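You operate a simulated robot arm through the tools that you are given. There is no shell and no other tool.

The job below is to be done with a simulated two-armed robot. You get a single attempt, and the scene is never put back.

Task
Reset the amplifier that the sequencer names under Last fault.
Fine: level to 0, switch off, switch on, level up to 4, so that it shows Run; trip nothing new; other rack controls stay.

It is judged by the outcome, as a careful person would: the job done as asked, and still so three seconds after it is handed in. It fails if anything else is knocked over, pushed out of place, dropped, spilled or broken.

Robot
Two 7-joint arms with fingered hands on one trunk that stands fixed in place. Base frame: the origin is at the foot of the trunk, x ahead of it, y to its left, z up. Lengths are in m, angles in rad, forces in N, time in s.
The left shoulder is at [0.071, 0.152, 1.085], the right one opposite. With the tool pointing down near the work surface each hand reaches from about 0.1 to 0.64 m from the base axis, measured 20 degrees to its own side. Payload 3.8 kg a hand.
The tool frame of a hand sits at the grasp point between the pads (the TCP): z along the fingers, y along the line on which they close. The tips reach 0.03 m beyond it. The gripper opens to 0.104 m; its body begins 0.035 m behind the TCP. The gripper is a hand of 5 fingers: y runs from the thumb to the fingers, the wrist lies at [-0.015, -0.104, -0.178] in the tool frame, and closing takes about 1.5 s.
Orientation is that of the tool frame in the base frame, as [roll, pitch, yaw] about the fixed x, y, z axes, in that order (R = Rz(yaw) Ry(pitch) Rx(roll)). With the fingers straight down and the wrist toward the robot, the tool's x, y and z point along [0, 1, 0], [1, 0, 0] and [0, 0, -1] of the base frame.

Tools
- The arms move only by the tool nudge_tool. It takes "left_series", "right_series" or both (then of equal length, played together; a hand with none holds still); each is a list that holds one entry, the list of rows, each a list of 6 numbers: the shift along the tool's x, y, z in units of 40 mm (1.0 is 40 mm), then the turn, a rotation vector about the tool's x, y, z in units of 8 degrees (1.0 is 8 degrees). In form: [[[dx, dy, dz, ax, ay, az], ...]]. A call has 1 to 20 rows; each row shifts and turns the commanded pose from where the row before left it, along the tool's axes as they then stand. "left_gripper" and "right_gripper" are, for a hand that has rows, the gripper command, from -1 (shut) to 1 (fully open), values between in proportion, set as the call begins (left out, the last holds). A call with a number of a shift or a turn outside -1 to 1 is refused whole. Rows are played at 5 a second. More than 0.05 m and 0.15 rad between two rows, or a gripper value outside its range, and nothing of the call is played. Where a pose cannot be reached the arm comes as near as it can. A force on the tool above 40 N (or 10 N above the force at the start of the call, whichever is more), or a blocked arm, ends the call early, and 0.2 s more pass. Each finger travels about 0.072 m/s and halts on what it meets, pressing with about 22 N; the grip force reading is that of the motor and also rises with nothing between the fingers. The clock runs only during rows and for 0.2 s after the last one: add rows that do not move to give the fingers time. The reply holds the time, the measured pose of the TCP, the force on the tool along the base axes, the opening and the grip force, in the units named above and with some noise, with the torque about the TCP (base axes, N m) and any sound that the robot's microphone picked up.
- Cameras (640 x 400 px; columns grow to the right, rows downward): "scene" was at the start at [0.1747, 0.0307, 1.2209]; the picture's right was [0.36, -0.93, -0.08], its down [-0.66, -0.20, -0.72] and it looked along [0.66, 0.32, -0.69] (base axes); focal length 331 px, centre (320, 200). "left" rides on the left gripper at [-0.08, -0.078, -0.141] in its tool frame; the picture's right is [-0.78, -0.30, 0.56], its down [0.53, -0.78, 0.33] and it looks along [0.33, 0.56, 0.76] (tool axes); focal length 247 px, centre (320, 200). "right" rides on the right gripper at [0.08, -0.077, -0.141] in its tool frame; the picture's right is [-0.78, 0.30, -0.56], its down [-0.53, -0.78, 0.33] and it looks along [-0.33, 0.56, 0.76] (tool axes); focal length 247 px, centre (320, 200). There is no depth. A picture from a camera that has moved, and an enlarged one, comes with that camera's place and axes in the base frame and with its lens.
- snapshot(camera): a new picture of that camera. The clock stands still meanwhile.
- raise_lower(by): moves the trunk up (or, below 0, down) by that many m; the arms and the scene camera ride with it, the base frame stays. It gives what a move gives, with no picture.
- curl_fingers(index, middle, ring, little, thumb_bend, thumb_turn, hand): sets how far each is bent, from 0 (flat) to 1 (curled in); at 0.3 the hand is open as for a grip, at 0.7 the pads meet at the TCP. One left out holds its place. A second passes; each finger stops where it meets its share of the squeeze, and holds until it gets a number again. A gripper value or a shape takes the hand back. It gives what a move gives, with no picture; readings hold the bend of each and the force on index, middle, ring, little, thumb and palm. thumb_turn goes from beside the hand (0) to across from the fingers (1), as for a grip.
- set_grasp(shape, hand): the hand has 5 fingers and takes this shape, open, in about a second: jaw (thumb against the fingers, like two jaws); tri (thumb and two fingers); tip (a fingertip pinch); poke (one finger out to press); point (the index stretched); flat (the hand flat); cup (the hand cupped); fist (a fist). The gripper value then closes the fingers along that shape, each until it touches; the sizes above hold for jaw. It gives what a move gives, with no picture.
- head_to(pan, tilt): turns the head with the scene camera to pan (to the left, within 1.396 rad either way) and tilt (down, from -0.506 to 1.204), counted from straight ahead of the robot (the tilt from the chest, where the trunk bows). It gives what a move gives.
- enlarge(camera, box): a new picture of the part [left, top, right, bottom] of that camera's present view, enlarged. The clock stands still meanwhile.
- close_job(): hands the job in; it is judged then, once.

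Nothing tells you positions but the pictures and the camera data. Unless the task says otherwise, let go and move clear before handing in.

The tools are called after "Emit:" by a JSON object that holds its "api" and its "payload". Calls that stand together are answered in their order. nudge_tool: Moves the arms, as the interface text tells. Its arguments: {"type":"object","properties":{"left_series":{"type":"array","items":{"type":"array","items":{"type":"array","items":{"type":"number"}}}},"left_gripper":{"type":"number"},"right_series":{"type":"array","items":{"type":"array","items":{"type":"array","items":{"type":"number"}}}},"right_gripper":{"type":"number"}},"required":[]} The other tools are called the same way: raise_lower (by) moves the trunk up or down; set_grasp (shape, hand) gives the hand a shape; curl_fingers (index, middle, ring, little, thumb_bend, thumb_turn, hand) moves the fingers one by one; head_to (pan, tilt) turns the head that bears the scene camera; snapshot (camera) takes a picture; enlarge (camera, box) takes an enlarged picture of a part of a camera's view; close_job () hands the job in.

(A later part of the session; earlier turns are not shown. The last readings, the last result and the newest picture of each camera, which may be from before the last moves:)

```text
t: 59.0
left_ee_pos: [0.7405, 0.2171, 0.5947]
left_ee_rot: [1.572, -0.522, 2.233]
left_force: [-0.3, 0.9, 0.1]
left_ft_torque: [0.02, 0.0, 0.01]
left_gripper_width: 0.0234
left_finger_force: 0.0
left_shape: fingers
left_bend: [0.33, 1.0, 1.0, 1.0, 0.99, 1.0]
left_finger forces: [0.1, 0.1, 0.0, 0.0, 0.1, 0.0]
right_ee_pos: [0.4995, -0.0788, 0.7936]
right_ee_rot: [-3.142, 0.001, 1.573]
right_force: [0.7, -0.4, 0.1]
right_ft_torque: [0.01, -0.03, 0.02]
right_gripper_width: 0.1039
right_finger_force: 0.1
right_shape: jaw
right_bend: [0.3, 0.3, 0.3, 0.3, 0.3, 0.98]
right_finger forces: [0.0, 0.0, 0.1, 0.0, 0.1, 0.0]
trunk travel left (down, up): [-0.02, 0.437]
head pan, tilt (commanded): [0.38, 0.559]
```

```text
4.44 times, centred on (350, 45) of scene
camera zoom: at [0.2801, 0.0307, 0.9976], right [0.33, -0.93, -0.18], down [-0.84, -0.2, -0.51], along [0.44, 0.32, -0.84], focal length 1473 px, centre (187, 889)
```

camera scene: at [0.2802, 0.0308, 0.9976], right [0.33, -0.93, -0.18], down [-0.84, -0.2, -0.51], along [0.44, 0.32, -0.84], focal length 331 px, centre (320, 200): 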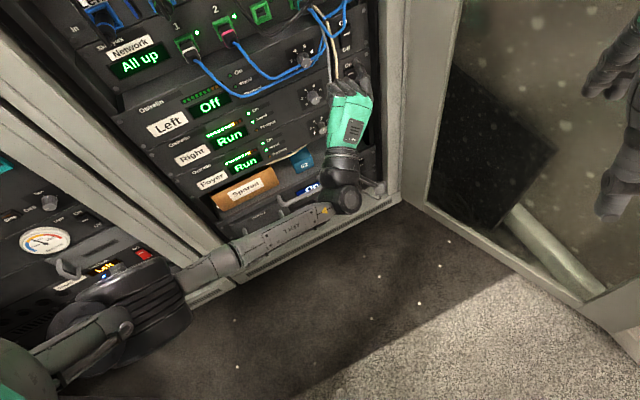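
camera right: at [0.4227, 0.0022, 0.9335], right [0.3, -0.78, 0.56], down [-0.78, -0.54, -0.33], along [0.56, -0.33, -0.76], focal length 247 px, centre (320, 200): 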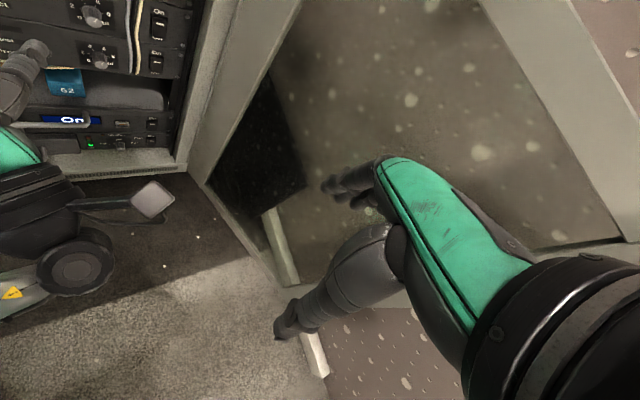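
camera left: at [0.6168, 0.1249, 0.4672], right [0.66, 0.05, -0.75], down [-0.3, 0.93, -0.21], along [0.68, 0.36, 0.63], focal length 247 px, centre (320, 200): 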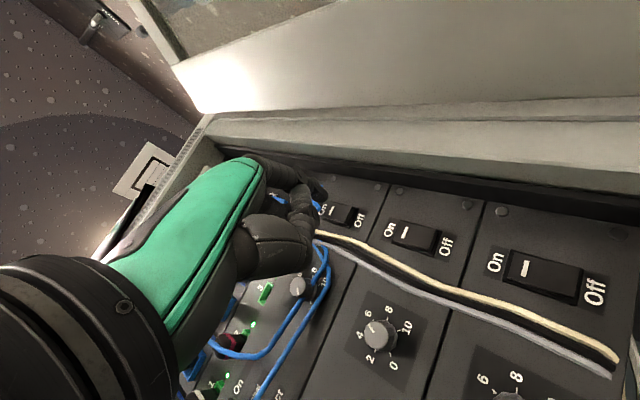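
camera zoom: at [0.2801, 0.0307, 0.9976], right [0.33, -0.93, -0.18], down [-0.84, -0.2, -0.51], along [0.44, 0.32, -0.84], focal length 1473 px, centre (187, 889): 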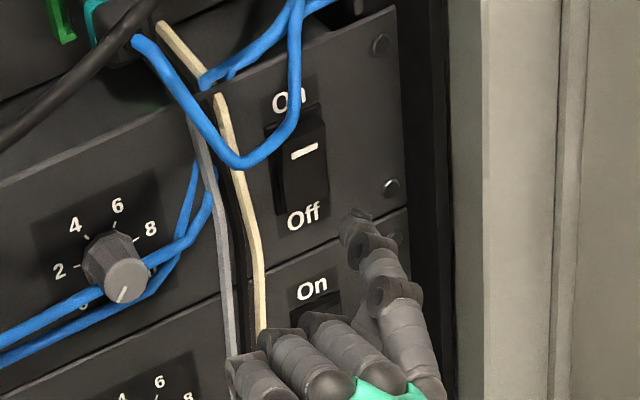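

The tip is lined up with the rocker's upper half just above the white mark, about 20 mm below the blue loop in view. I'll shift 2 mm left and advance 20 mm.

Emit:
{"api": "nudge_tool", "payload": {"left_series": [[[0.043, -0.025, 0, 0, 0, 0], [0, 0, 0.25, 0, 0, 0], [0, 0, 0.25, 0, 0, 0], [0, 0, 0, 0, 0, 0]]]}}

Emit:
{"api": "enlarge", "payload": {"camera": "left", "box": [280, 150, 400, 250]}}

Emit:
{"api": "enlarge", "payload": {"camera": "scene", "box": [310, 0, 390, 90]}}

```text
t: 60.0
left_ee_pos: [0.7536, 0.2297, 0.5941]
left_ee_rot: [1.571, -0.525, 2.232]
left_force: [0.5, 0.0, -0.5]
left_ft_torque: [-0.01, 0.0, -0.03]
left_gripper_width: 0.0234
left_finger_force: 0.3
left_shape: fingers
left_bend: [0.33, 1.0, 1.0, 1.0, 0.99, 1.0]
left_finger forces: [0.1, 0.0, 0.0, 0.0, 0.0, 0.0]
right_ee_pos: [0.4998, -0.079, 0.792]
right_ee_rot: [-3.142, 0.0, 1.573]
right_force: [0.0, -0.5, 0.9]
right_ft_torque: [0.03, 0.0, -0.01]
right_gripper_width: 0.1037
right_finger_force: 0.1
right_shape: jaw
right_bend: [0.3, 0.3, 0.3, 0.3, 0.3, 0.98]
right_finger forces: [0.0, 0.0, 0.1, 0.1, 0.0, 0.0]
trunk travel left (down, up): [-0.02, 0.437]
head pan, tilt (commanded): [0.38, 0.559]
```

```text
4.00 times, centred on (340, 200) of left
camera zoom: at [0.6608, 0.1212, 0.4859], right [0.76, -0.07, -0.65], down [-0.26, 0.88, -0.41], along [0.59, 0.48, 0.65], focal length 988 px, centre (240, 200)
```

zoom: 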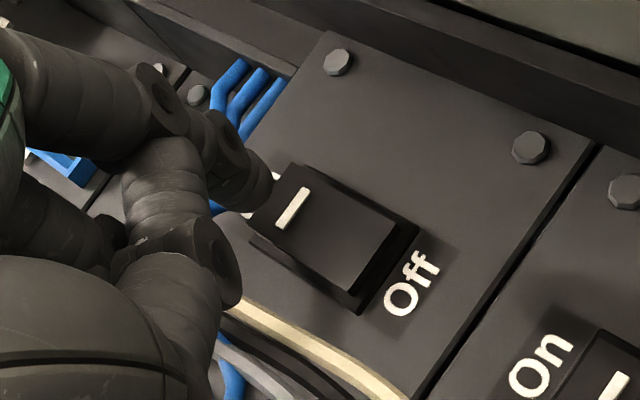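

```text
4.44 times, centred on (350, 45) of scene
camera zoom: at [0.2801, 0.0307, 0.9976], right [0.33, -0.93, -0.18], down [-0.84, -0.2, -0.51], along [0.44, 0.32, -0.84], focal length 1473 px, centre (187, 889)
```

zoom: 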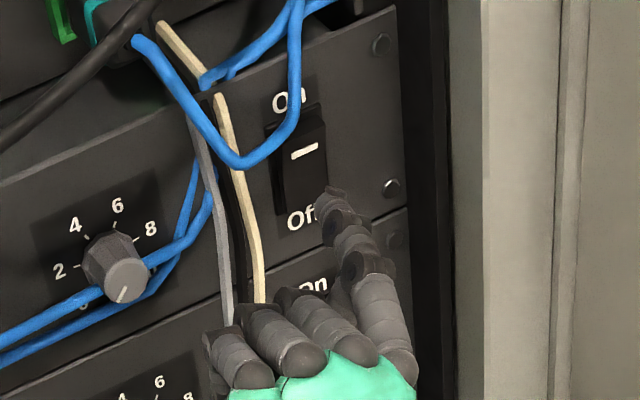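

Alignment holds; the tip will land right at the white mark. I'll press forward in small steps.

Emit:
{"api": "nudge_tool", "payload": {"left_series": [[[0, 0, 0.12, 0, 0, 0], [0, 0, 0.12, 0, 0, 0], [0, 0, 0.12, 0, 0, 0], [0, 0, 0.08, 0, 0, 0]]]}}

Emit:
{"api": "enlarge", "payload": {"camera": "left", "box": [280, 150, 400, 250]}}

Emit:
{"api": "enlarge", "payload": {"camera": "scene", "box": [310, 0, 390, 90]}}

```text
t: 61.0
left_ee_pos: [0.7684, 0.2429, 0.593]
left_ee_rot: [1.572, -0.523, 2.232]
left_force: [-0.3, -0.3, 0.0]
left_ft_torque: [0.0, 0.02, 0.01]
left_gripper_width: 0.0236
left_finger_force: 0.0
left_shape: fingers
left_bend: [0.33, 1.0, 1.0, 1.0, 0.99, 1.0]
left_finger forces: [0.0, 0.0, 0.1, 0.1, 0.1, 0.1]
right_ee_pos: [0.5005, -0.0785, 0.7933]
right_ee_rot: [-3.139, -0.001, 1.573]
right_force: [0.0, 0.4, -0.1]
right_ft_torque: [0.02, -0.01, -0.01]
right_gripper_width: 0.1037
right_finger_force: 0.1
right_shape: jaw
right_bend: [0.3, 0.3, 0.3, 0.3, 0.3, 0.98]
right_finger forces: [0.0, 0.0, 0.0, 0.0, 0.0, 0.0]
trunk travel left (down, up): [-0.02, 0.437]
head pan, tilt (commanded): [0.38, 0.559]
```

```text
4.00 times, centred on (340, 200) of left
camera zoom: at [0.6744, 0.1327, 0.486], right [0.76, -0.07, -0.65], down [-0.26, 0.88, -0.41], along [0.59, 0.48, 0.65], focal length 988 px, centre (240, 200)
```

zoom: 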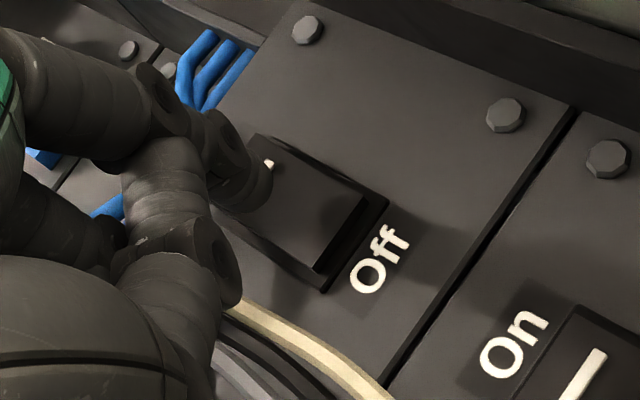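

```text
4.44 times, centred on (350, 45) of scene
camera zoom: at [0.2801, 0.0307, 0.9976], right [0.33, -0.93, -0.18], down [-0.84, -0.2, -0.51], along [0.44, 0.32, -0.84], focal length 1473 px, centre (187, 889)
```

zoom: 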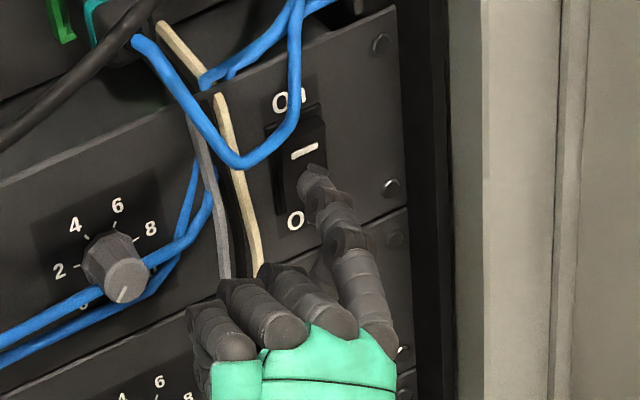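

The tip is just short of contact and centred on the mark. I'll continue the press.

Emit:
{"api": "nudge_tool", "payload": {"left_series": [[[0, 0, 0.08, 0, 0, 0], [0, 0, 0.08, 0, 0, 0]]]}}

Emit:
{"api": "enlarge", "payload": {"camera": "scene", "box": [180, 60, 300, 150]}}

Emit:
{"api": "enlarge", "payload": {"camera": "left", "box": [280, 150, 400, 250]}}

```text
t: 61.5
left_ee_pos: [0.7728, 0.2469, 0.5925]
left_ee_rot: [1.571, -0.525, 2.232]
left_force: [-0.7, 0.3, 0.4]
left_ft_torque: [0.02, 0.02, 0.01]
left_gripper_width: 0.0237
left_finger_force: 0.1
left_shape: fingers
left_bend: [0.33, 1.0, 1.0, 1.0, 0.99, 1.0]
left_finger forces: [0.1, 0.0, 0.0, 0.0, 0.1, 0.0]
right_ee_pos: [0.5002, -0.0783, 0.7931]
right_ee_rot: [-3.139, 0.0, 1.573]
right_force: [0.2, -0.3, 1.2]
right_ft_torque: [0.03, -0.02, -0.02]
right_gripper_width: 0.1037
right_finger_force: 0.0
right_shape: jaw
right_bend: [0.3, 0.3, 0.3, 0.3, 0.3, 0.98]
right_finger forces: [0.1, 0.1, 0.0, 0.0, 0.0, 0.1]
trunk travel left (down, up): [-0.02, 0.437]
head pan, tilt (commanded): [0.38, 0.559]
```

```text
4.44 times, centred on (240, 105) of scene
camera zoom: at [0.2801, 0.0307, 0.9976], right [0.33, -0.93, -0.18], down [-0.84, -0.2, -0.51], along [0.44, 0.32, -0.84], focal length 1473 px, centre (676, 622)
```

zoom: 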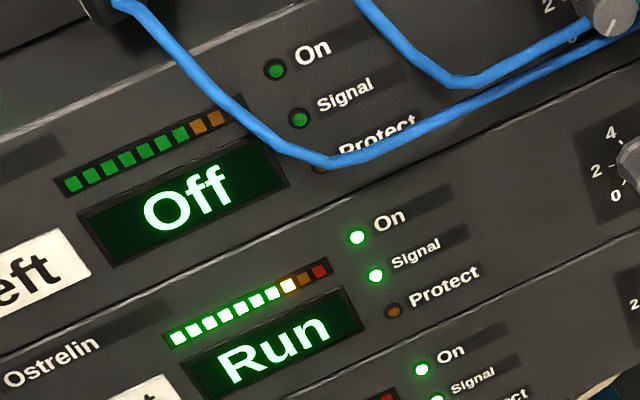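

```text
4.00 times, centred on (340, 200) of left
camera zoom: at [0.6791, 0.1366, 0.4853], right [0.76, -0.07, -0.65], down [-0.26, 0.88, -0.41], along [0.59, 0.48, 0.65], focal length 988 px, centre (240, 200)
```

zoom: 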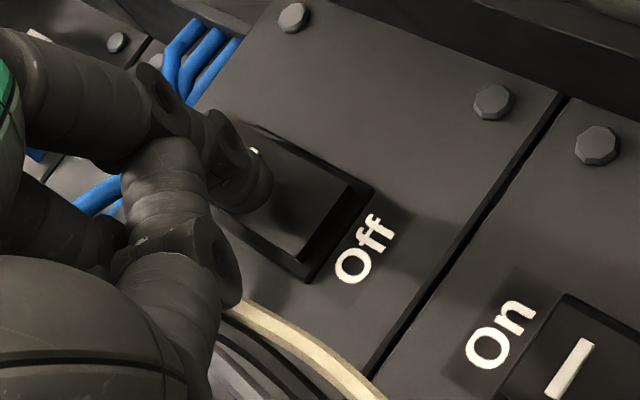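

Still not touching, and the tip has drifted about 5 mm below the mark, so I'll raise it 4–5 mm for better leverage and then press on.

Emit:
{"api": "nudge_tool", "payload": {"left_series": [[[0, 0, -0.08, 0, 0, 0], [0.06, 0.105, 0, 0, 0, 0], [0, 0, 0.1, 0, 0, 0], [0, 0, 0, 0, 0, 0]]]}}

Emit:
{"api": "enlarge", "payload": {"camera": "left", "box": [280, 150, 400, 250]}}

Emit:
{"api": "enlarge", "payload": {"camera": "scene", "box": [310, 0, 390, 90]}}

```text
t: 62.5
left_ee_pos: [0.7742, 0.248, 0.5968]
left_ee_rot: [1.572, -0.524, 2.232]
left_force: [-1.6, -0.9, 0.2]
left_ft_torque: [0.05, -0.07, -0.03]
left_gripper_width: 0.0239
left_finger_force: 1.0
left_shape: fingers
left_bend: [0.33, 1.0, 1.0, 1.0, 0.99, 1.0]
left_finger forces: [1.4, 0.1, 0.0, 0.1, 0.0, 0.1]
right_ee_pos: [0.5, -0.0783, 0.7935]
right_ee_rot: [-3.141, 0.0, 1.572]
right_force: [0.4, 0.4, 0.2]
right_ft_torque: [-0.03, -0.02, -0.02]
right_gripper_width: 0.1038
right_finger_force: 0.1
right_shape: jaw
right_bend: [0.3, 0.3, 0.3, 0.3, 0.3, 0.98]
right_finger forces: [0.0, 0.1, 0.1, 0.1, 0.1, 0.0]
trunk travel left (down, up): [-0.02, 0.437]
head pan, tilt (commanded): [0.38, 0.559]
```

```text
4.00 times, centred on (340, 200) of left
camera zoom: at [0.6796, 0.1374, 0.4908], right [0.76, -0.07, -0.65], down [-0.26, 0.88, -0.41], along [0.59, 0.48, 0.65], focal length 988 px, centre (240, 200)
```

zoom: 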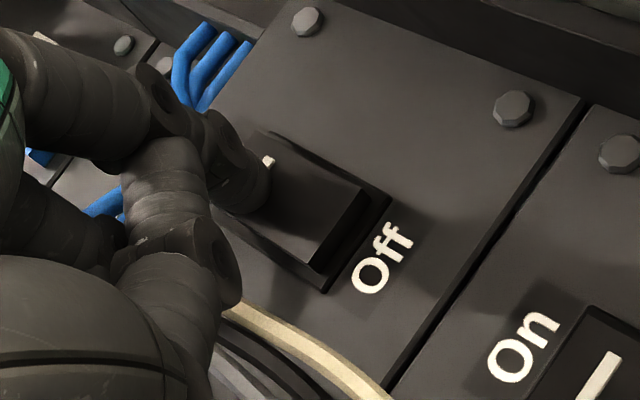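

```text
4.44 times, centred on (350, 45) of scene
camera zoom: at [0.28, 0.0306, 0.9977], right [0.33, -0.93, -0.18], down [-0.84, -0.2, -0.51], along [0.44, 0.32, -0.84], focal length 1473 px, centre (187, 889)
```

zoom: 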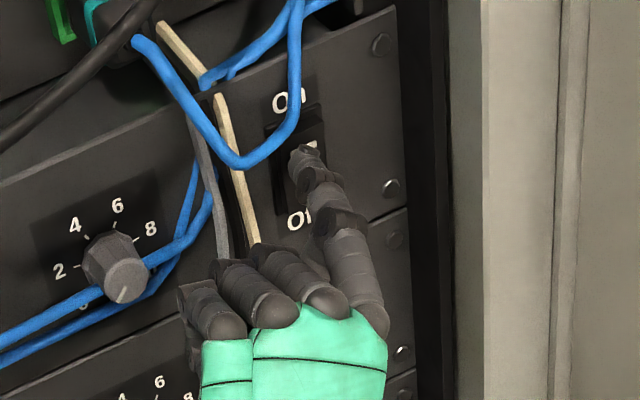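

Light contact (1.4 N) right on the mark. I'll press in further.

Emit:
{"api": "nudge_tool", "payload": {"left_series": [[[0, 0, 0.06, 0, 0, 0], [0, 0, 0.06, 0, 0, 0]]]}}

Emit:
{"api": "enlarge", "payload": {"camera": "scene", "box": [180, 60, 300, 150]}}

Emit:
{"api": "enlarge", "payload": {"camera": "left", "box": [280, 150, 400, 250]}}

```text
t: 63.1
left_ee_pos: [0.7758, 0.2479, 0.599]
left_ee_rot: [1.57, -0.523, 2.231]
left_force: [-16.4, -8.8, -1.3]
left_ft_torque: [0.35, -0.56, -0.56]
left_gripper_width: 0.0237
left_finger_force: 8.5
left_shape: fingers
left_bend: [0.33, 1.0, 1.0, 1.0, 0.99, 1.0]
left_finger forces: [17.7, 0.1, 0.1, 0.0, 0.1, 0.0]
right_ee_pos: [0.499, -0.0793, 0.7929]
right_ee_rot: [3.14, 0.0, 1.57]
right_force: [0.0, 0.0, -1.3]
right_ft_torque: [0.0, -0.02, -0.01]
right_gripper_width: 0.1038
right_finger_force: 0.1
right_shape: jaw
right_bend: [0.3, 0.3, 0.3, 0.3, 0.3, 0.98]
right_finger forces: [0.0, 0.0, 0.0, 0.1, 0.1, 0.0]
trunk travel left (down, up): [-0.02, 0.437]
head pan, tilt (commanded): [0.38, 0.559]
```

```text
4.44 times, centred on (240, 105) of scene
camera zoom: at [0.2785, 0.0297, 0.998], right [0.33, -0.93, -0.18], down [-0.83, -0.2, -0.51], along [0.44, 0.32, -0.84], focal length 1473 px, centre (676, 622)
```

zoom: 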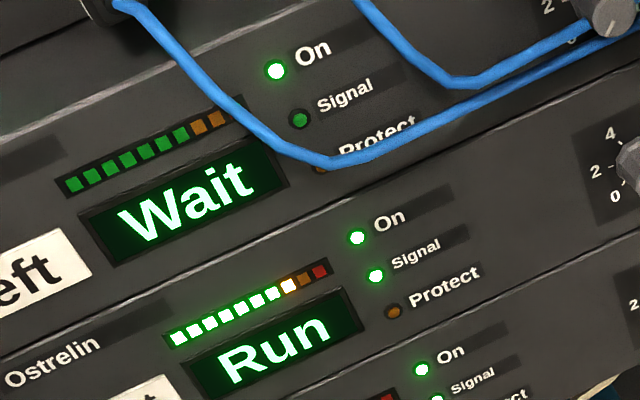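

```text
4.00 times, centred on (340, 200) of left
camera zoom: at [0.6826, 0.1377, 0.4913], right [0.76, -0.07, -0.64], down [-0.26, 0.88, -0.41], along [0.6, 0.47, 0.65], focal length 988 px, centre (240, 200)
```

zoom: 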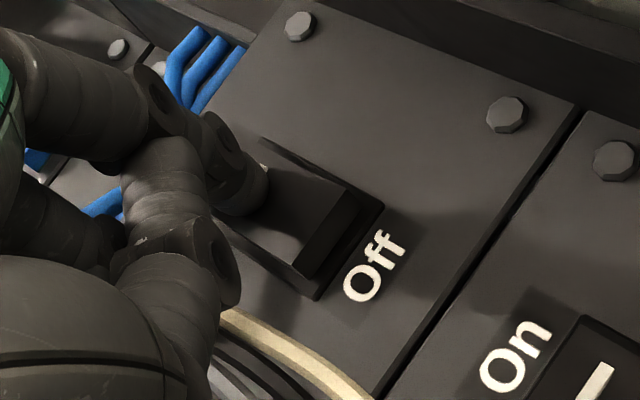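

The amp is on and shows "Wait". I'll back off the switch and let it settle at level 0 before touching the level.

Emit:
{"api": "nudge_tool", "payload": {"left_series": [[[0, 0, -0.3, 0, 0, 0], [0, 0, -0.5, 0, 0, 0], [0, 0, -0.5, 0, 0, 0], [0, 0, -0.5, 0, 0, 0], [0, 0, 0, 0, 0, 0], [0, 0, 0, 0, 0, 0], [0, 0, 0, 0, 0, 0]]]}}

Emit:
{"api": "enlarge", "payload": {"camera": "scene", "box": [180, 60, 300, 150]}}

Emit:
{"api": "snapshot", "payload": {"camera": "scene"}}

```text
t: 64.8
left_ee_pos: [0.7202, 0.2047, 0.5989]
left_ee_rot: [1.573, -0.523, 2.231]
left_force: [0.2, -0.4, -0.9]
left_ft_torque: [-0.03, -0.01, 0.01]
left_gripper_width: 0.0234
left_finger_force: 0.0
left_shape: fingers
left_bend: [0.33, 1.0, 1.0, 1.0, 0.99, 1.0]
left_finger forces: [0.0, 0.0, 0.1, 0.1, 0.0, 0.0]
right_ee_pos: [0.4999, -0.079, 0.7932]
right_ee_rot: [-3.139, 0.001, 1.573]
right_force: [0.5, -0.5, 0.7]
right_ft_torque: [0.02, 0.0, 0.04]
right_gripper_width: 0.104
right_finger_force: 0.0
right_shape: jaw
right_bend: [0.3, 0.3, 0.3, 0.3, 0.3, 0.98]
right_finger forces: [0.0, 0.1, 0.0, 0.1, 0.1, 0.0]
trunk travel left (down, up): [-0.02, 0.437]
head pan, tilt (commanded): [0.38, 0.559]
```

```text
4.44 times, centred on (240, 105) of scene
camera zoom: at [0.2801, 0.0307, 0.9976], right [0.33, -0.93, -0.18], down [-0.84, -0.2, -0.51], along [0.44, 0.32, -0.84], focal length 1473 px, centre (676, 622)
```

zoom: 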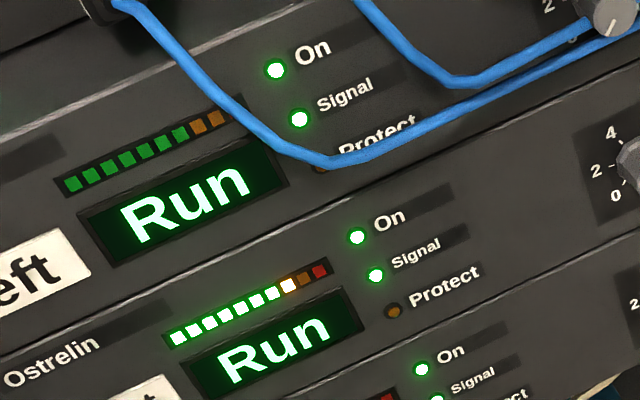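

```text
taken
camera scene: at [0.2801, 0.0307, 0.9976], right [0.33, -0.93, -0.18], down [-0.84, -0.2, -0.51], along [0.44, 0.32, -0.84], focal length 331 px, centre (320, 200)
```

scene: 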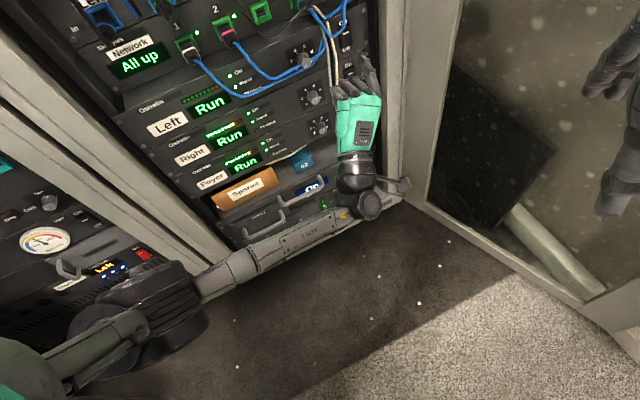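

The Left amp shows Run at level 0. Now I'll back off, reshape the hand to the pinch, and return to the knob at roll about +26° to turn it clockwise to 4 in two strokes.

Emit:
{"api": "nudge_tool", "payload": {"left_series": [[[0, 0, -0.4, 0, 0, 0], [0, 0, -0.4, 0, 0, 0], [0, 0, 0, 0, 0, 0]]]}}

Emit:
{"api": "set_grasp", "payload": {"hand": "left", "shape": "tip"}}

Emit:
{"api": "nudge_tool", "payload": {"left_series": [[[0, 0, 0, 0, 0, -1], [0, 0, 0, 0, 0, -1], [0, 0, 0, 0, 0, -1], [0, 0, 0, 0, 0, -1], [0, 0, 0, 0, 0, -1], [0, 0, 0, 0, 0, -1], [0, 0, 0, 0, 0, -1], [0.485, 0.59, 0, 0, 0, 0], [0.485, 0.59, 0, 0, 0, 0], [0, 0, 0, 0, 0, 0]]], "left_gripper": -0.05}}

Emit:
{"api": "snapshot", "payload": {"camera": "left"}}

Emit:
{"api": "enlarge", "payload": {"camera": "left", "box": [240, 160, 420, 310]}}

```text
t: 65.5
left_ee_pos: [0.6963, 0.1864, 0.6001]
left_ee_rot: [1.572, -0.522, 2.234]
left_force: [0.3, -0.8, -1.0]
left_ft_torque: [-0.02, 0.0, -0.04]
left_gripper_width: 0.0236
left_finger_force: 0.1
left_shape: fingers
left_bend: [0.33, 1.0, 1.0, 1.0, 0.99, 1.0]
left_finger forces: [0.1, 0.0, 0.0, 0.0, 0.0, 0.0]
right_ee_pos: [0.5002, -0.0796, 0.7935]
right_ee_rot: [-3.138, -0.002, 1.572]
right_force: [0.0, -0.1, 0.3]
right_ft_torque: [0.02, -0.03, -0.03]
right_gripper_width: 0.1038
right_finger_force: 0.0
right_shape: jaw
right_bend: [0.3, 0.3, 0.3, 0.3, 0.3, 0.98]
right_finger forces: [0.1, 0.1, 0.0, 0.2, 0.0, 0.0]
trunk travel left (down, up): [-0.02, 0.437]
head pan, tilt (commanded): [0.38, 0.559]
```

```text
t: 66.5
left_ee_pos: [0.6948, 0.1862, 0.5985]
left_ee_rot: [1.571, -0.524, 2.234]
left_force: [-0.2, 0.1, 0.7]
left_ft_torque: [0.01, 0.03, -0.02]
left_gripper_width: 0.1037
left_finger_force: 0.1
left_shape: tip
left_bend: [0.3, 0.98, 0.99, 0.99, 0.3, 0.98]
left_finger forces: [0.0, 0.0, 0.0, 0.0, 0.0, 0.1]
right_ee_pos: [0.4992, -0.0788, 0.7925]
right_ee_rot: [-3.141, -0.001, 1.573]
right_force: [0.4, -0.1, -0.6]
right_ft_torque: [-0.02, 0.01, 0.0]
right_gripper_width: 0.1037
right_finger_force: 0.1
right_shape: jaw
right_bend: [0.3, 0.3, 0.3, 0.3, 0.3, 0.98]
right_finger forces: [0.0, 0.0, 0.0, 0.0, 0.0, 0.0]
trunk travel left (down, up): [-0.02, 0.437]
head pan, tilt (commanded): [0.38, 0.559]
```

```text
t: 68.7
left_ee_pos: [0.6622, 0.2311, 0.6229]
left_ee_rot: [1.573, 0.454, 2.236]
left_force: [-0.2, 0.4, 0.0]
left_ft_torque: [-0.02, -0.02, 0.01]
left_gripper_width: 0.0497
left_finger_force: 0.1
left_shape: tip
left_bend: [0.73, 0.98, 0.99, 0.99, 0.71, 1.0]
left_finger forces: [0.0, 0.1, 0.0, 0.0, 0.1, 0.1]
right_ee_pos: [0.4999, -0.0779, 0.7916]
right_ee_rot: [-3.14, 0.0, 1.573]
right_force: [-0.6, -0.1, 0.3]
right_ft_torque: [0.01, 0.0, -0.02]
right_gripper_width: 0.1035
right_finger_force: 0.0
right_shape: jaw
right_bend: [0.3, 0.3, 0.3, 0.3, 0.3, 0.98]
right_finger forces: [0.0, 0.0, 0.0, 0.0, 0.0, 0.0]
trunk travel left (down, up): [-0.02, 0.437]
head pan, tilt (commanded): [0.38, 0.559]
```

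```text
taken
camera left: at [0.6144, 0.0605, 0.5886], right [0.95, -0.31, 0.07], down [0.17, 0.31, -0.93], along [0.27, 0.9, 0.35], focal length 247 px, centre (320, 200)
```

left: 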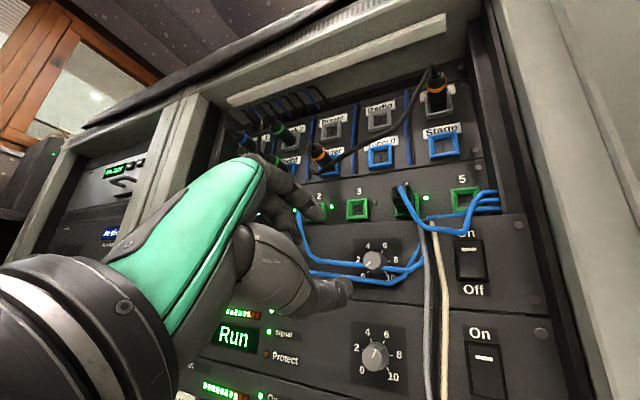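

```text
2.67 times, centred on (330, 235) of left
camera zoom: at [0.6144, 0.0605, 0.5886], right [0.95, -0.31, 0.07], down [0.17, 0.31, -0.93], along [0.27, 0.9, 0.35], focal length 659 px, centre (293, 107)
```

zoom: 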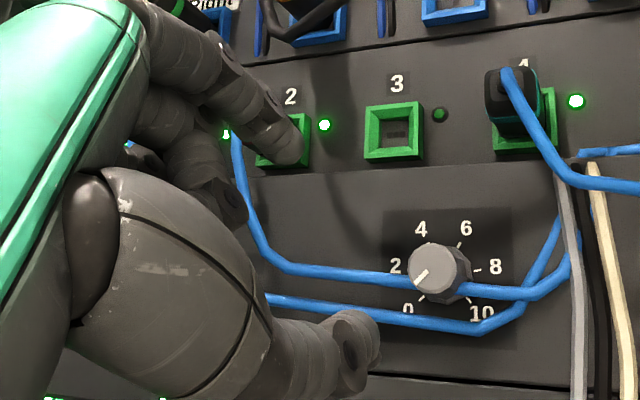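

The knob is nearly on-axis about 106 mm ahead. I'll correct 1.5 mm and advance 60 mm, then verify.

Emit:
{"api": "nudge_tool", "payload": {"left_series": [[[-0.04, 0, 0, 0, 0, 0], [0, 0, 0.5, 0, 0, 0], [0, 0, 0.5, 0, 0, 0], [0, 0, 0.5, 0, 0, 0], [0, 0, 0, 0, 0, 0]]]}}

Emit:
{"api": "enlarge", "payload": {"camera": "left", "box": [240, 160, 420, 310]}}

```text
t: 69.8
left_ee_pos: [0.7098, 0.2643, 0.6254]
left_ee_rot: [1.573, 0.454, 2.234]
left_force: [-0.5, 0.4, 0.0]
left_ft_torque: [-0.03, -0.03, 0.02]
left_gripper_width: 0.0498
left_finger_force: 0.1
left_shape: tip
left_bend: [0.73, 0.98, 0.99, 0.99, 0.71, 1.0]
left_finger forces: [0.0, 0.1, 0.0, 0.1, 0.1, 0.0]
right_ee_pos: [0.4999, -0.0788, 0.7936]
right_ee_rot: [-3.142, -0.001, 1.573]
right_force: [0.0, 0.6, 0.5]
right_ft_torque: [0.0, 0.01, 0.0]
right_gripper_width: 0.1036
right_finger_force: 0.0
right_shape: jaw
right_bend: [0.3, 0.3, 0.3, 0.3, 0.3, 0.98]
right_finger forces: [0.1, 0.0, 0.0, 0.0, 0.0, 0.1]
trunk travel left (down, up): [-0.02, 0.437]
head pan, tilt (commanded): [0.38, 0.559]
```

```text
2.67 times, centred on (330, 235) of left
camera zoom: at [0.6624, 0.0948, 0.5896], right [0.95, -0.31, 0.07], down [0.18, 0.31, -0.93], along [0.27, 0.9, 0.35], focal length 659 px, centre (293, 107)
```

zoom: 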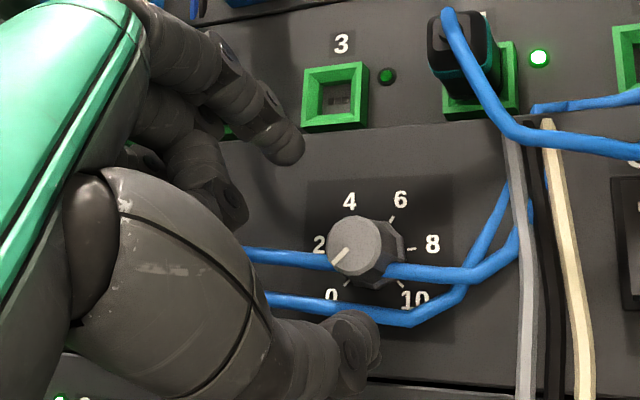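

Well centred, 48 mm to the face. I'll go in 31 mm and grip.

Emit:
{"api": "nudge_tool", "payload": {"left_series": [[[0, 0, 0.26, 0, 0, 0], [0, 0, 0.26, 0, 0, 0], [0, 0, 0.26, 0, 0, 0], [0, 0, 0, 0, 0, 0]]]}}

Emit:
{"api": "nudge_tool", "payload": {"left_series": [[[0, 0, 0, 0, 0, 0], [0, 0, 0, 0, 0, 0], [0, 0, 0, 0, 0, 0], [0, 0, 0, 0, 0, 0], [0, 0, 0, 0, 0, 0], [0, 0, 0, 0, 0, 0]]], "left_gripper": -1}}

Emit:
{"api": "enlarge", "payload": {"camera": "left", "box": [290, 190, 390, 280]}}

```text
t: 70.8
left_ee_pos: [0.7333, 0.2831, 0.6252]
left_ee_rot: [1.572, 0.452, 2.233]
left_force: [0.3, -0.2, -0.2]
left_ft_torque: [0.0, 0.03, -0.01]
left_gripper_width: 0.0496
left_finger_force: 0.0
left_shape: tip
left_bend: [0.73, 0.98, 0.99, 0.99, 0.71, 1.0]
left_finger forces: [0.0, 0.0, 0.0, 0.1, 0.0, 0.0]
right_ee_pos: [0.4997, -0.0785, 0.7927]
right_ee_rot: [3.141, 0.001, 1.572]
right_force: [0.2, 0.1, -0.4]
right_ft_torque: [0.0, 0.01, -0.02]
right_gripper_width: 0.1037
right_finger_force: 0.2
right_shape: jaw
right_bend: [0.3, 0.3, 0.3, 0.3, 0.3, 0.98]
right_finger forces: [0.0, 0.0, 0.0, 0.0, 0.1, 0.0]
trunk travel left (down, up): [-0.02, 0.437]
head pan, tilt (commanded): [0.38, 0.559]
```

```text
t: 72.2
left_ee_pos: [0.7336, 0.2841, 0.6256]
left_ee_rot: [1.572, 0.453, 2.232]
left_force: [0.3, 1.1, 1.4]
left_ft_torque: [0.1, -0.02, 0.02]
left_gripper_width: 0.0147
left_finger_force: 22.1
left_shape: tip
left_bend: [0.72, 1.0, 1.0, 1.0, 0.74, 1.0]
left_finger forces: [19.9, 0.0, 0.0, 0.0, 19.1, 0.0]
right_ee_pos: [0.5002, -0.0789, 0.7924]
right_ee_rot: [-3.14, 0.0, 1.572]
right_force: [0.2, -0.5, 0.3]
right_ft_torque: [0.0, 0.01, 0.0]
right_gripper_width: 0.1038
right_finger_force: 0.0
right_shape: jaw
right_bend: [0.3, 0.3, 0.3, 0.3, 0.3, 0.98]
right_finger forces: [0.0, 0.1, 0.1, 0.0, 0.1, 0.0]
trunk travel left (down, up): [-0.02, 0.437]
head pan, tilt (commanded): [0.38, 0.559]
```

```text
4.44 times, centred on (340, 235) of left
camera zoom: at [0.6866, 0.1148, 0.5897], right [0.95, -0.31, 0.07], down [0.18, 0.31, -0.93], along [0.27, 0.9, 0.35], focal length 1098 px, centre (231, 44)
```

zoom: 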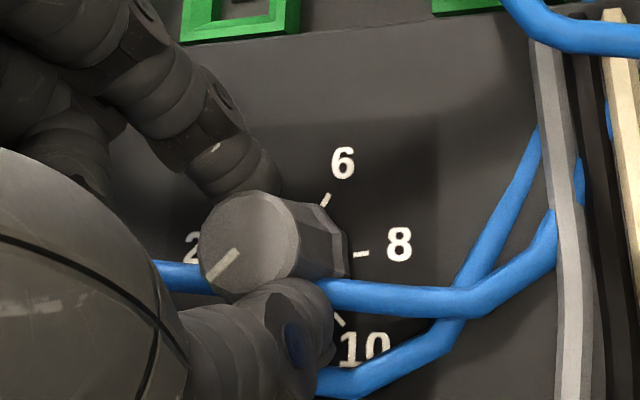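

Gripped. Now I'll turn slowly clockwise about 52° (0 → ~2).

Emit:
{"api": "nudge_tool", "payload": {"left_series": [[[0, 0, 0, 0, 0, 0.5], [0, 0, 0, 0, 0, 0.5], [0, 0, 0, 0, 0, 0.5], [0, 0, 0, 0, 0, 0.5], [0, 0, 0, 0, 0, 0.5], [0, 0, 0, 0, 0, 0.5], [0, 0, 0, 0, 0, 0.5], [0, 0, 0, 0, 0, 0.5], [0, 0, 0, 0, 0, 0.5], [0, 0, 0, 0, 0, 0.5], [0, 0, 0, 0, 0, 0.5], [0, 0, 0, 0, 0, 0.5], [0, 0, 0, 0, 0, 0.5]]]}}

Emit:
{"api": "enlarge", "payload": {"camera": "left", "box": [290, 190, 390, 280]}}

Emit:
{"api": "enlarge", "payload": {"camera": "scene", "box": [180, 60, 300, 150]}}

```text
t: 75.0
left_ee_pos: [0.7336, 0.2844, 0.6235]
left_ee_rot: [1.573, -0.455, 2.233]
left_force: [-8.8, -0.6, -4.3]
left_ft_torque: [-0.2, 0.19, 0.2]
left_gripper_width: 0.0149
left_finger_force: 22.7
left_shape: tip
left_bend: [0.72, 1.0, 1.0, 1.0, 0.74, 1.0]
left_finger forces: [18.4, 0.0, 0.1, 0.0, 25.9, 0.0]
right_ee_pos: [0.5, -0.0777, 0.793]
right_ee_rot: [-3.141, 0.0, 1.573]
right_force: [-0.4, -0.5, 0.3]
right_ft_torque: [-0.02, 0.01, 0.0]
right_gripper_width: 0.104
right_finger_force: 0.0
right_shape: jaw
right_bend: [0.3, 0.3, 0.3, 0.3, 0.3, 0.98]
right_finger forces: [0.1, 0.1, 0.1, 0.0, 0.1, 0.0]
trunk travel left (down, up): [-0.02, 0.437]
head pan, tilt (commanded): [0.38, 0.559]
```

```text
4.44 times, centred on (340, 235) of left
camera zoom: at [0.645, 0.1686, 0.5185], right [0.79, -0.11, -0.61], down [-0.24, 0.85, -0.46], along [0.57, 0.51, 0.64], focal length 1098 px, centre (231, 44)
```

zoom: 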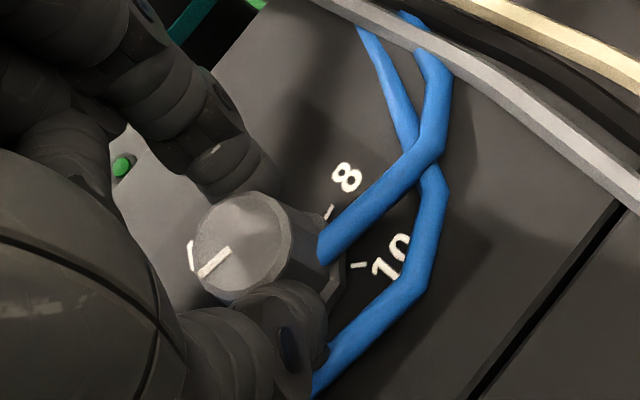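

```text
4.44 times, centred on (240, 105) of scene
camera zoom: at [0.28, 0.0312, 0.9976], right [0.33, -0.93, -0.18], down [-0.83, -0.2, -0.51], along [0.44, 0.32, -0.84], focal length 1473 px, centre (676, 622)
```

zoom: 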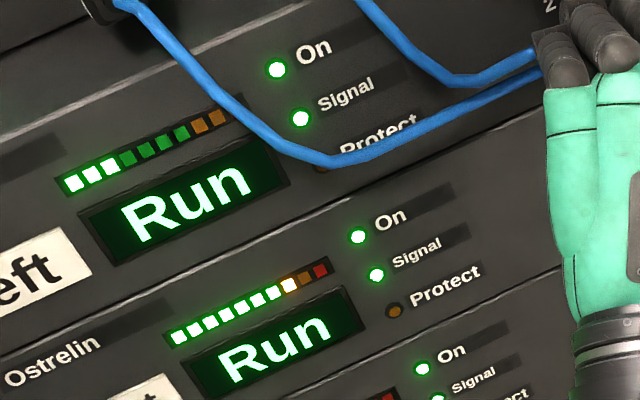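

Level is around 2 and still Run with three meter bars lit. I'll release, back out, roll back to +26°, and look at the pointer before the second stroke.

Emit:
{"api": "nudge_tool", "payload": {"left_series": [[[0, 0, 0, 0, 0, 0], [0, 0, 0, 0, 0, 0], [0, 0, 0, 0, 0, 0], [0, 0, 0, 0, 0, 0], [0, 0, 0, 0, 0, 0], [0, 0, -0.26, 0, 0, 0], [0, 0, -0.26, 0, 0, 0], [0, 0, -0.26, 0, 0, 0], [0, 0, 0, 0, 0, -0.95], [0, 0, 0, 0, 0, -0.95], [0, 0, 0, 0, 0, -0.95], [0, 0, 0, 0, 0, -0.95], [0, 0, 0, 0, 0, -0.95], [0, 0, 0, 0, 0, -0.95], [0, 0, 0, 0, 0, -0.95], [0, 0, 0, 0, 0, 0]]], "left_gripper": -0.05}}

Emit:
{"api": "enlarge", "payload": {"camera": "left", "box": [240, 160, 420, 310]}}

Emit:
{"api": "enlarge", "payload": {"camera": "left", "box": [320, 220, 380, 270]}}

```text
t: 78.5
left_ee_pos: [0.7099, 0.2643, 0.6245]
left_ee_rot: [1.572, 0.477, 2.234]
left_force: [0.2, 0.2, 0.3]
left_ft_torque: [-0.02, -0.03, 0.0]
left_gripper_width: 0.049
left_finger_force: 0.1
left_shape: tip
left_bend: [0.73, 0.98, 0.99, 0.99, 0.71, 1.0]
left_finger forces: [0.0, 0.0, 0.1, 0.0, 0.0, 0.0]
right_ee_pos: [0.4999, -0.0781, 0.7926]
right_ee_rot: [-3.141, 0.0, 1.572]
right_force: [1.0, -0.1, -0.3]
right_ft_torque: [0.02, -0.03, 0.03]
right_gripper_width: 0.1036
right_finger_force: 0.0
right_shape: jaw
right_bend: [0.3, 0.3, 0.3, 0.3, 0.3, 0.98]
right_finger forces: [0.0, 0.0, 0.1, 0.0, 0.1, 0.0]
trunk travel left (down, up): [-0.02, 0.437]
head pan, tilt (commanded): [0.38, 0.559]
```

```text
2.67 times, centred on (330, 235) of left
camera zoom: at [0.6629, 0.0954, 0.5917], right [0.95, -0.31, 0.09], down [0.19, 0.3, -0.94], along [0.26, 0.9, 0.34], focal length 659 px, centre (293, 107)
```

zoom: 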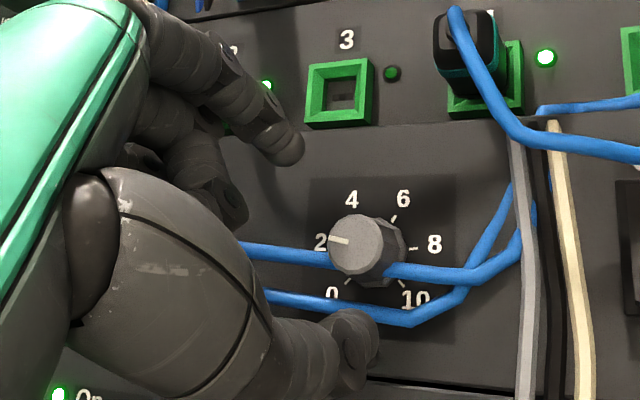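

```text
8.00 times, centred on (350, 245) of left
camera zoom: at [0.6629, 0.0954, 0.5917], right [0.95, -0.31, 0.09], down [0.19, 0.3, -0.94], along [0.26, 0.9, 0.34], focal length 1976 px, centre (80, -160)
```

zoom: 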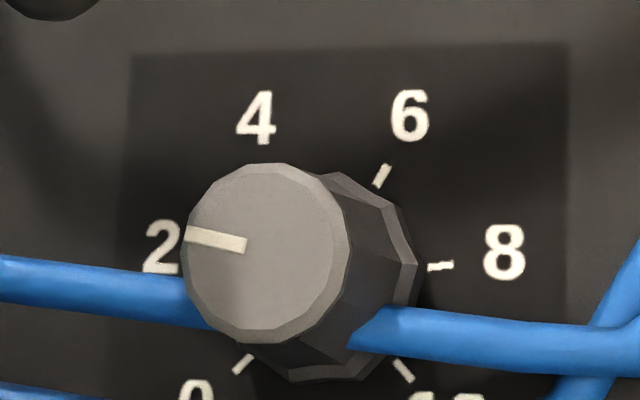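

The pointer is right at 2. I'll repeat the same grip and turn another ~54° for 4.

Emit:
{"api": "nudge_tool", "payload": {"left_series": [[[0, 0, 0.26, 0, 0, 0], [0, 0, 0.26, 0, 0, 0], [0, 0, 0.26, 0, 0, 0], [0, 0, 0, 0, 0, 0]]]}}

Emit:
{"api": "nudge_tool", "payload": {"left_series": [[[0, 0, 0, 0, 0, 0], [0, 0, 0, 0, 0, 0], [0, 0, 0, 0, 0, 0], [0, 0, 0, 0, 0, 0], [0, 0, 0, 0, 0, 0], [0, 0, 0, 0, 0, 0]]], "left_gripper": -1}}

Emit:
{"api": "nudge_tool", "payload": {"left_series": [[[0, 0, 0, 0, 0, 0.5], [0, 0, 0, 0, 0, 0.5], [0, 0, 0, 0, 0, 0.5], [0, 0, 0, 0, 0, 0.5], [0, 0, 0, 0, 0, 0.5], [0, 0, 0, 0, 0, 0.5], [0, 0, 0, 0, 0, 0.5], [0, 0, 0, 0, 0, 0.5], [0, 0, 0, 0, 0, 0.5], [0, 0, 0, 0, 0, 0.5], [0, 0, 0, 0, 0, 0.5], [0, 0, 0, 0, 0, 0.5], [0, 0, 0, 0, 0, 0.5]]]}}

Emit:
{"api": "enlarge", "payload": {"camera": "left", "box": [290, 190, 390, 280]}}

Emit:
{"api": "enlarge", "payload": {"camera": "scene", "box": [180, 60, 300, 150]}}

```text
t: 79.5
left_ee_pos: [0.734, 0.2837, 0.6244]
left_ee_rot: [1.572, 0.475, 2.233]
left_force: [0.4, 0.3, 0.7]
left_ft_torque: [0.0, 0.02, 0.01]
left_gripper_width: 0.049
left_finger_force: 0.1
left_shape: tip
left_bend: [0.73, 0.98, 0.99, 0.99, 0.71, 1.0]
left_finger forces: [0.0, 0.0, 0.0, 0.0, 0.1, 0.0]
right_ee_pos: [0.5014, -0.079, 0.7936]
right_ee_rot: [-3.141, 0.001, 1.574]
right_force: [-0.3, 0.1, 1.0]
right_ft_torque: [0.0, -0.01, 0.0]
right_gripper_width: 0.1037
right_finger_force: 0.0
right_shape: jaw
right_bend: [0.3, 0.3, 0.3, 0.3, 0.3, 0.98]
right_finger forces: [0.0, 0.0, 0.1, 0.0, 0.0, 0.0]
trunk travel left (down, up): [-0.02, 0.437]
head pan, tilt (commanded): [0.38, 0.559]
```

```text
t: 80.8
left_ee_pos: [0.7361, 0.283, 0.6253]
left_ee_rot: [1.572, 0.476, 2.235]
left_force: [3.7, 0.1, 2.3]
left_ft_torque: [0.08, -0.1, -0.02]
left_gripper_width: 0.0151
left_finger_force: 21.4
left_shape: tip
left_bend: [0.72, 1.0, 1.0, 1.0, 0.74, 1.0]
left_finger forces: [19.3, 0.0, 0.0, 0.0, 19.2, 0.1]
right_ee_pos: [0.5003, -0.0783, 0.7923]
right_ee_rot: [3.141, 0.0, 1.572]
right_force: [0.4, -0.2, -1.1]
right_ft_torque: [0.02, -0.02, 0.0]
right_gripper_width: 0.1039
right_finger_force: 0.2
right_shape: jaw
right_bend: [0.3, 0.3, 0.3, 0.3, 0.3, 0.98]
right_finger forces: [0.1, 0.0, 0.0, 0.1, 0.0, 0.0]
trunk travel left (down, up): [-0.02, 0.437]
head pan, tilt (commanded): [0.38, 0.559]
```

```text
t: 83.7
left_ee_pos: [0.7332, 0.2845, 0.6245]
left_ee_rot: [1.573, -0.435, 2.232]
left_force: [-2.7, -0.9, -1.7]
left_ft_torque: [-0.12, 0.09, 0.08]
left_gripper_width: 0.0156
left_finger_force: 22.3
left_shape: tip
left_bend: [0.72, 1.0, 1.0, 1.0, 0.75, 1.0]
left_finger forces: [18.6, 0.1, 0.0, 0.0, 22.3, 0.1]
right_ee_pos: [0.5004, -0.0784, 0.7927]
right_ee_rot: [-3.139, -0.001, 1.573]
right_force: [0.5, -0.1, 0.0]
right_ft_torque: [-0.01, 0.01, 0.0]
right_gripper_width: 0.1037
right_finger_force: 0.0
right_shape: jaw
right_bend: [0.3, 0.3, 0.3, 0.3, 0.3, 0.98]
right_finger forces: [0.0, 0.0, 0.0, 0.0, 0.0, 0.1]
trunk travel left (down, up): [-0.02, 0.437]
head pan, tilt (commanded): [0.38, 0.559]
```

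```text
4.44 times, centred on (340, 235) of left
camera zoom: at [0.6465, 0.1673, 0.5193], right [0.79, -0.11, -0.6], down [-0.24, 0.84, -0.48], along [0.56, 0.52, 0.64], focal length 1098 px, centre (231, 44)
```

zoom: 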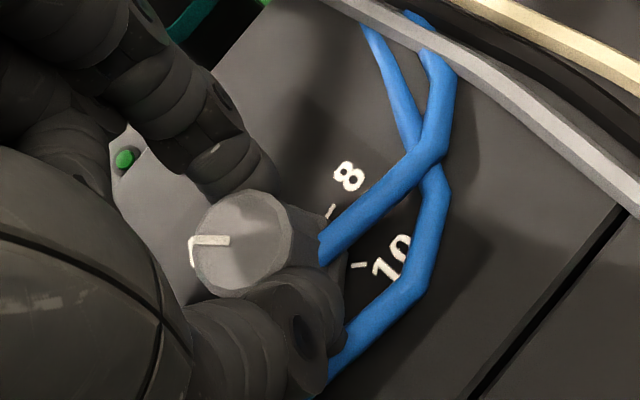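

```text
4.44 times, centred on (240, 105) of scene
camera zoom: at [0.2801, 0.0308, 0.9976], right [0.33, -0.93, -0.18], down [-0.84, -0.2, -0.51], along [0.44, 0.32, -0.84], focal length 1473 px, centre (676, 622)
```

zoom: 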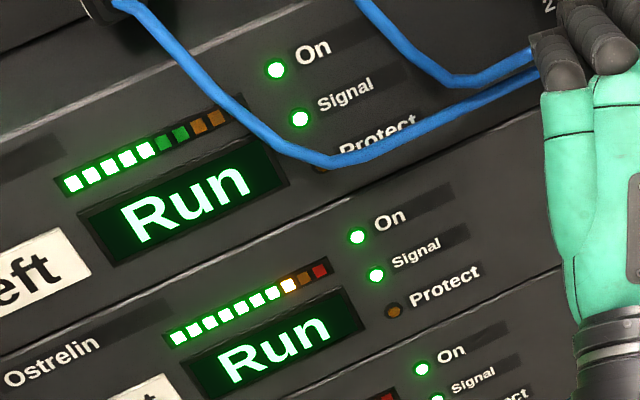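

Five bars, still Run. I'll magnify the pointer to see how close it is to 4 before letting go.

Emit:
{"api": "enlarge", "payload": {"camera": "left", "box": [325, 220, 365, 260]}}

Emit:
{"api": "enlarge", "payload": {"camera": "scene", "box": [290, 40, 330, 75]}}

```text
10.00 times, centred on (345, 240) of left
camera zoom: at [0.6465, 0.1673, 0.5193], right [0.79, -0.11, -0.6], down [-0.24, 0.84, -0.48], along [0.56, 0.52, 0.64], focal length 2470 px, centre (70, -200)
```

zoom: 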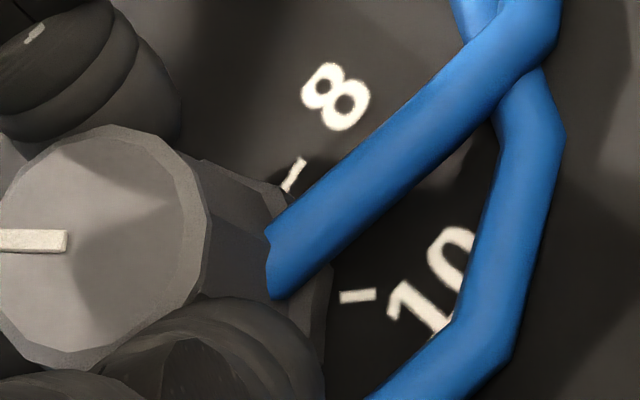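

```text
11.43 times, centred on (310, 58) of scene
camera zoom: at [0.2801, 0.0308, 0.9976], right [0.33, -0.93, -0.18], down [-0.84, -0.2, -0.51], along [0.44, 0.32, -0.84], focal length 3787 px, centre (434, 1829)
```

zoom: 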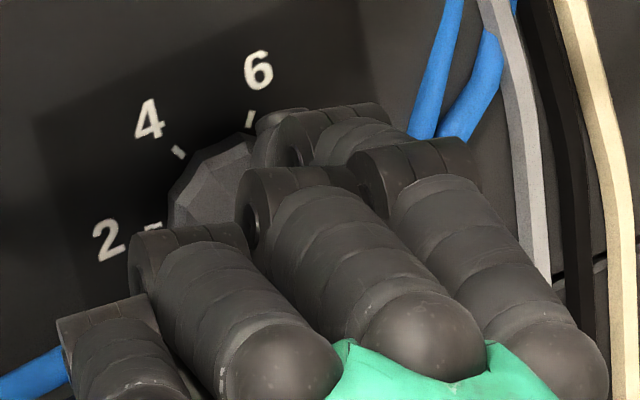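

The pointer reads about 3.5 after allowing for view bias, so I'll turn another ~13° clockwise and re-measure.

Emit:
{"api": "nudge_tool", "payload": {"left_series": [[[0, 0, 0, 0, 0, 0.4], [0, 0, 0, 0, 0, 0.4], [0, 0, 0, 0, 0, 0.4], [0, 0, 0, 0, 0, 0.4], [0, 0, 0, 0, 0, 0]]]}}

Emit:
{"api": "enlarge", "payload": {"camera": "left", "box": [315, 215, 365, 260]}}

Emit:
{"api": "enlarge", "payload": {"camera": "scene", "box": [180, 60, 300, 150]}}

```text
t: 84.8
left_ee_pos: [0.7341, 0.2849, 0.6238]
left_ee_rot: [1.575, -0.657, 2.229]
left_force: [-6.3, -0.1, -4.9]
left_ft_torque: [-0.15, 0.15, 0.21]
left_gripper_width: 0.0156
left_finger_force: 22.1
left_shape: tip
left_bend: [0.72, 1.0, 1.0, 1.0, 0.75, 1.0]
left_finger forces: [16.8, 0.1, 0.1, 0.0, 24.9, 0.0]
right_ee_pos: [0.4991, -0.0779, 0.7926]
right_ee_rot: [-3.14, 0.0, 1.572]
right_force: [0.3, 0.5, 0.5]
right_ft_torque: [0.01, 0.01, -0.02]
right_gripper_width: 0.1039
right_finger_force: 0.0
right_shape: jaw
right_bend: [0.3, 0.3, 0.3, 0.3, 0.3, 0.98]
right_finger forces: [0.0, 0.0, 0.1, 0.0, 0.0, 0.0]
trunk travel left (down, up): [-0.02, 0.437]
head pan, tilt (commanded): [0.38, 0.559]
```

```text
8.89 times, centred on (340, 238) of left
camera zoom: at [0.6315, 0.1863, 0.5132], right [0.7, 0.0, -0.71], down [-0.29, 0.91, -0.29], along [0.65, 0.41, 0.64], focal length 2195 px, centre (142, -133)
```

zoom: 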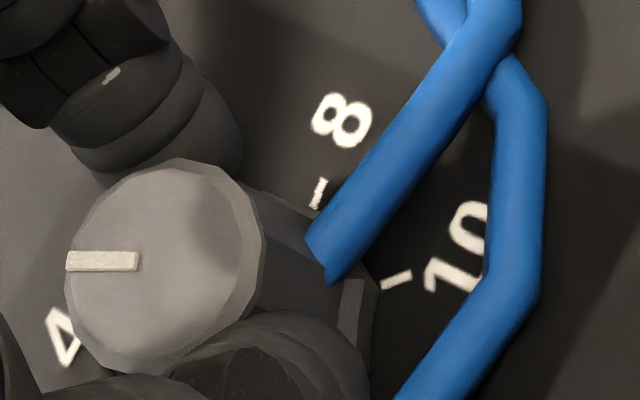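

```text
4.44 times, centred on (240, 105) of scene
camera zoom: at [0.2802, 0.031, 0.9975], right [0.33, -0.93, -0.18], down [-0.84, -0.2, -0.51], along [0.44, 0.32, -0.84], focal length 1473 px, centre (676, 622)
```

zoom: 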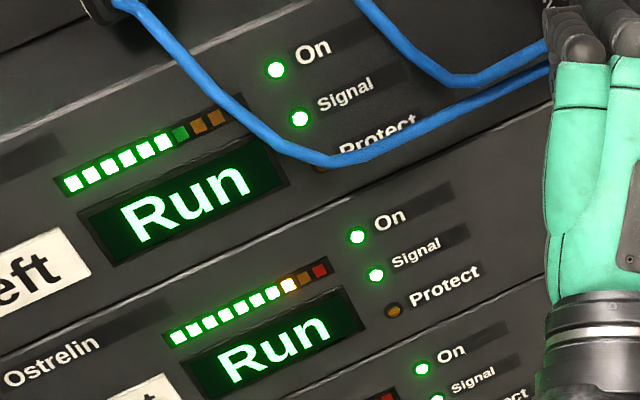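

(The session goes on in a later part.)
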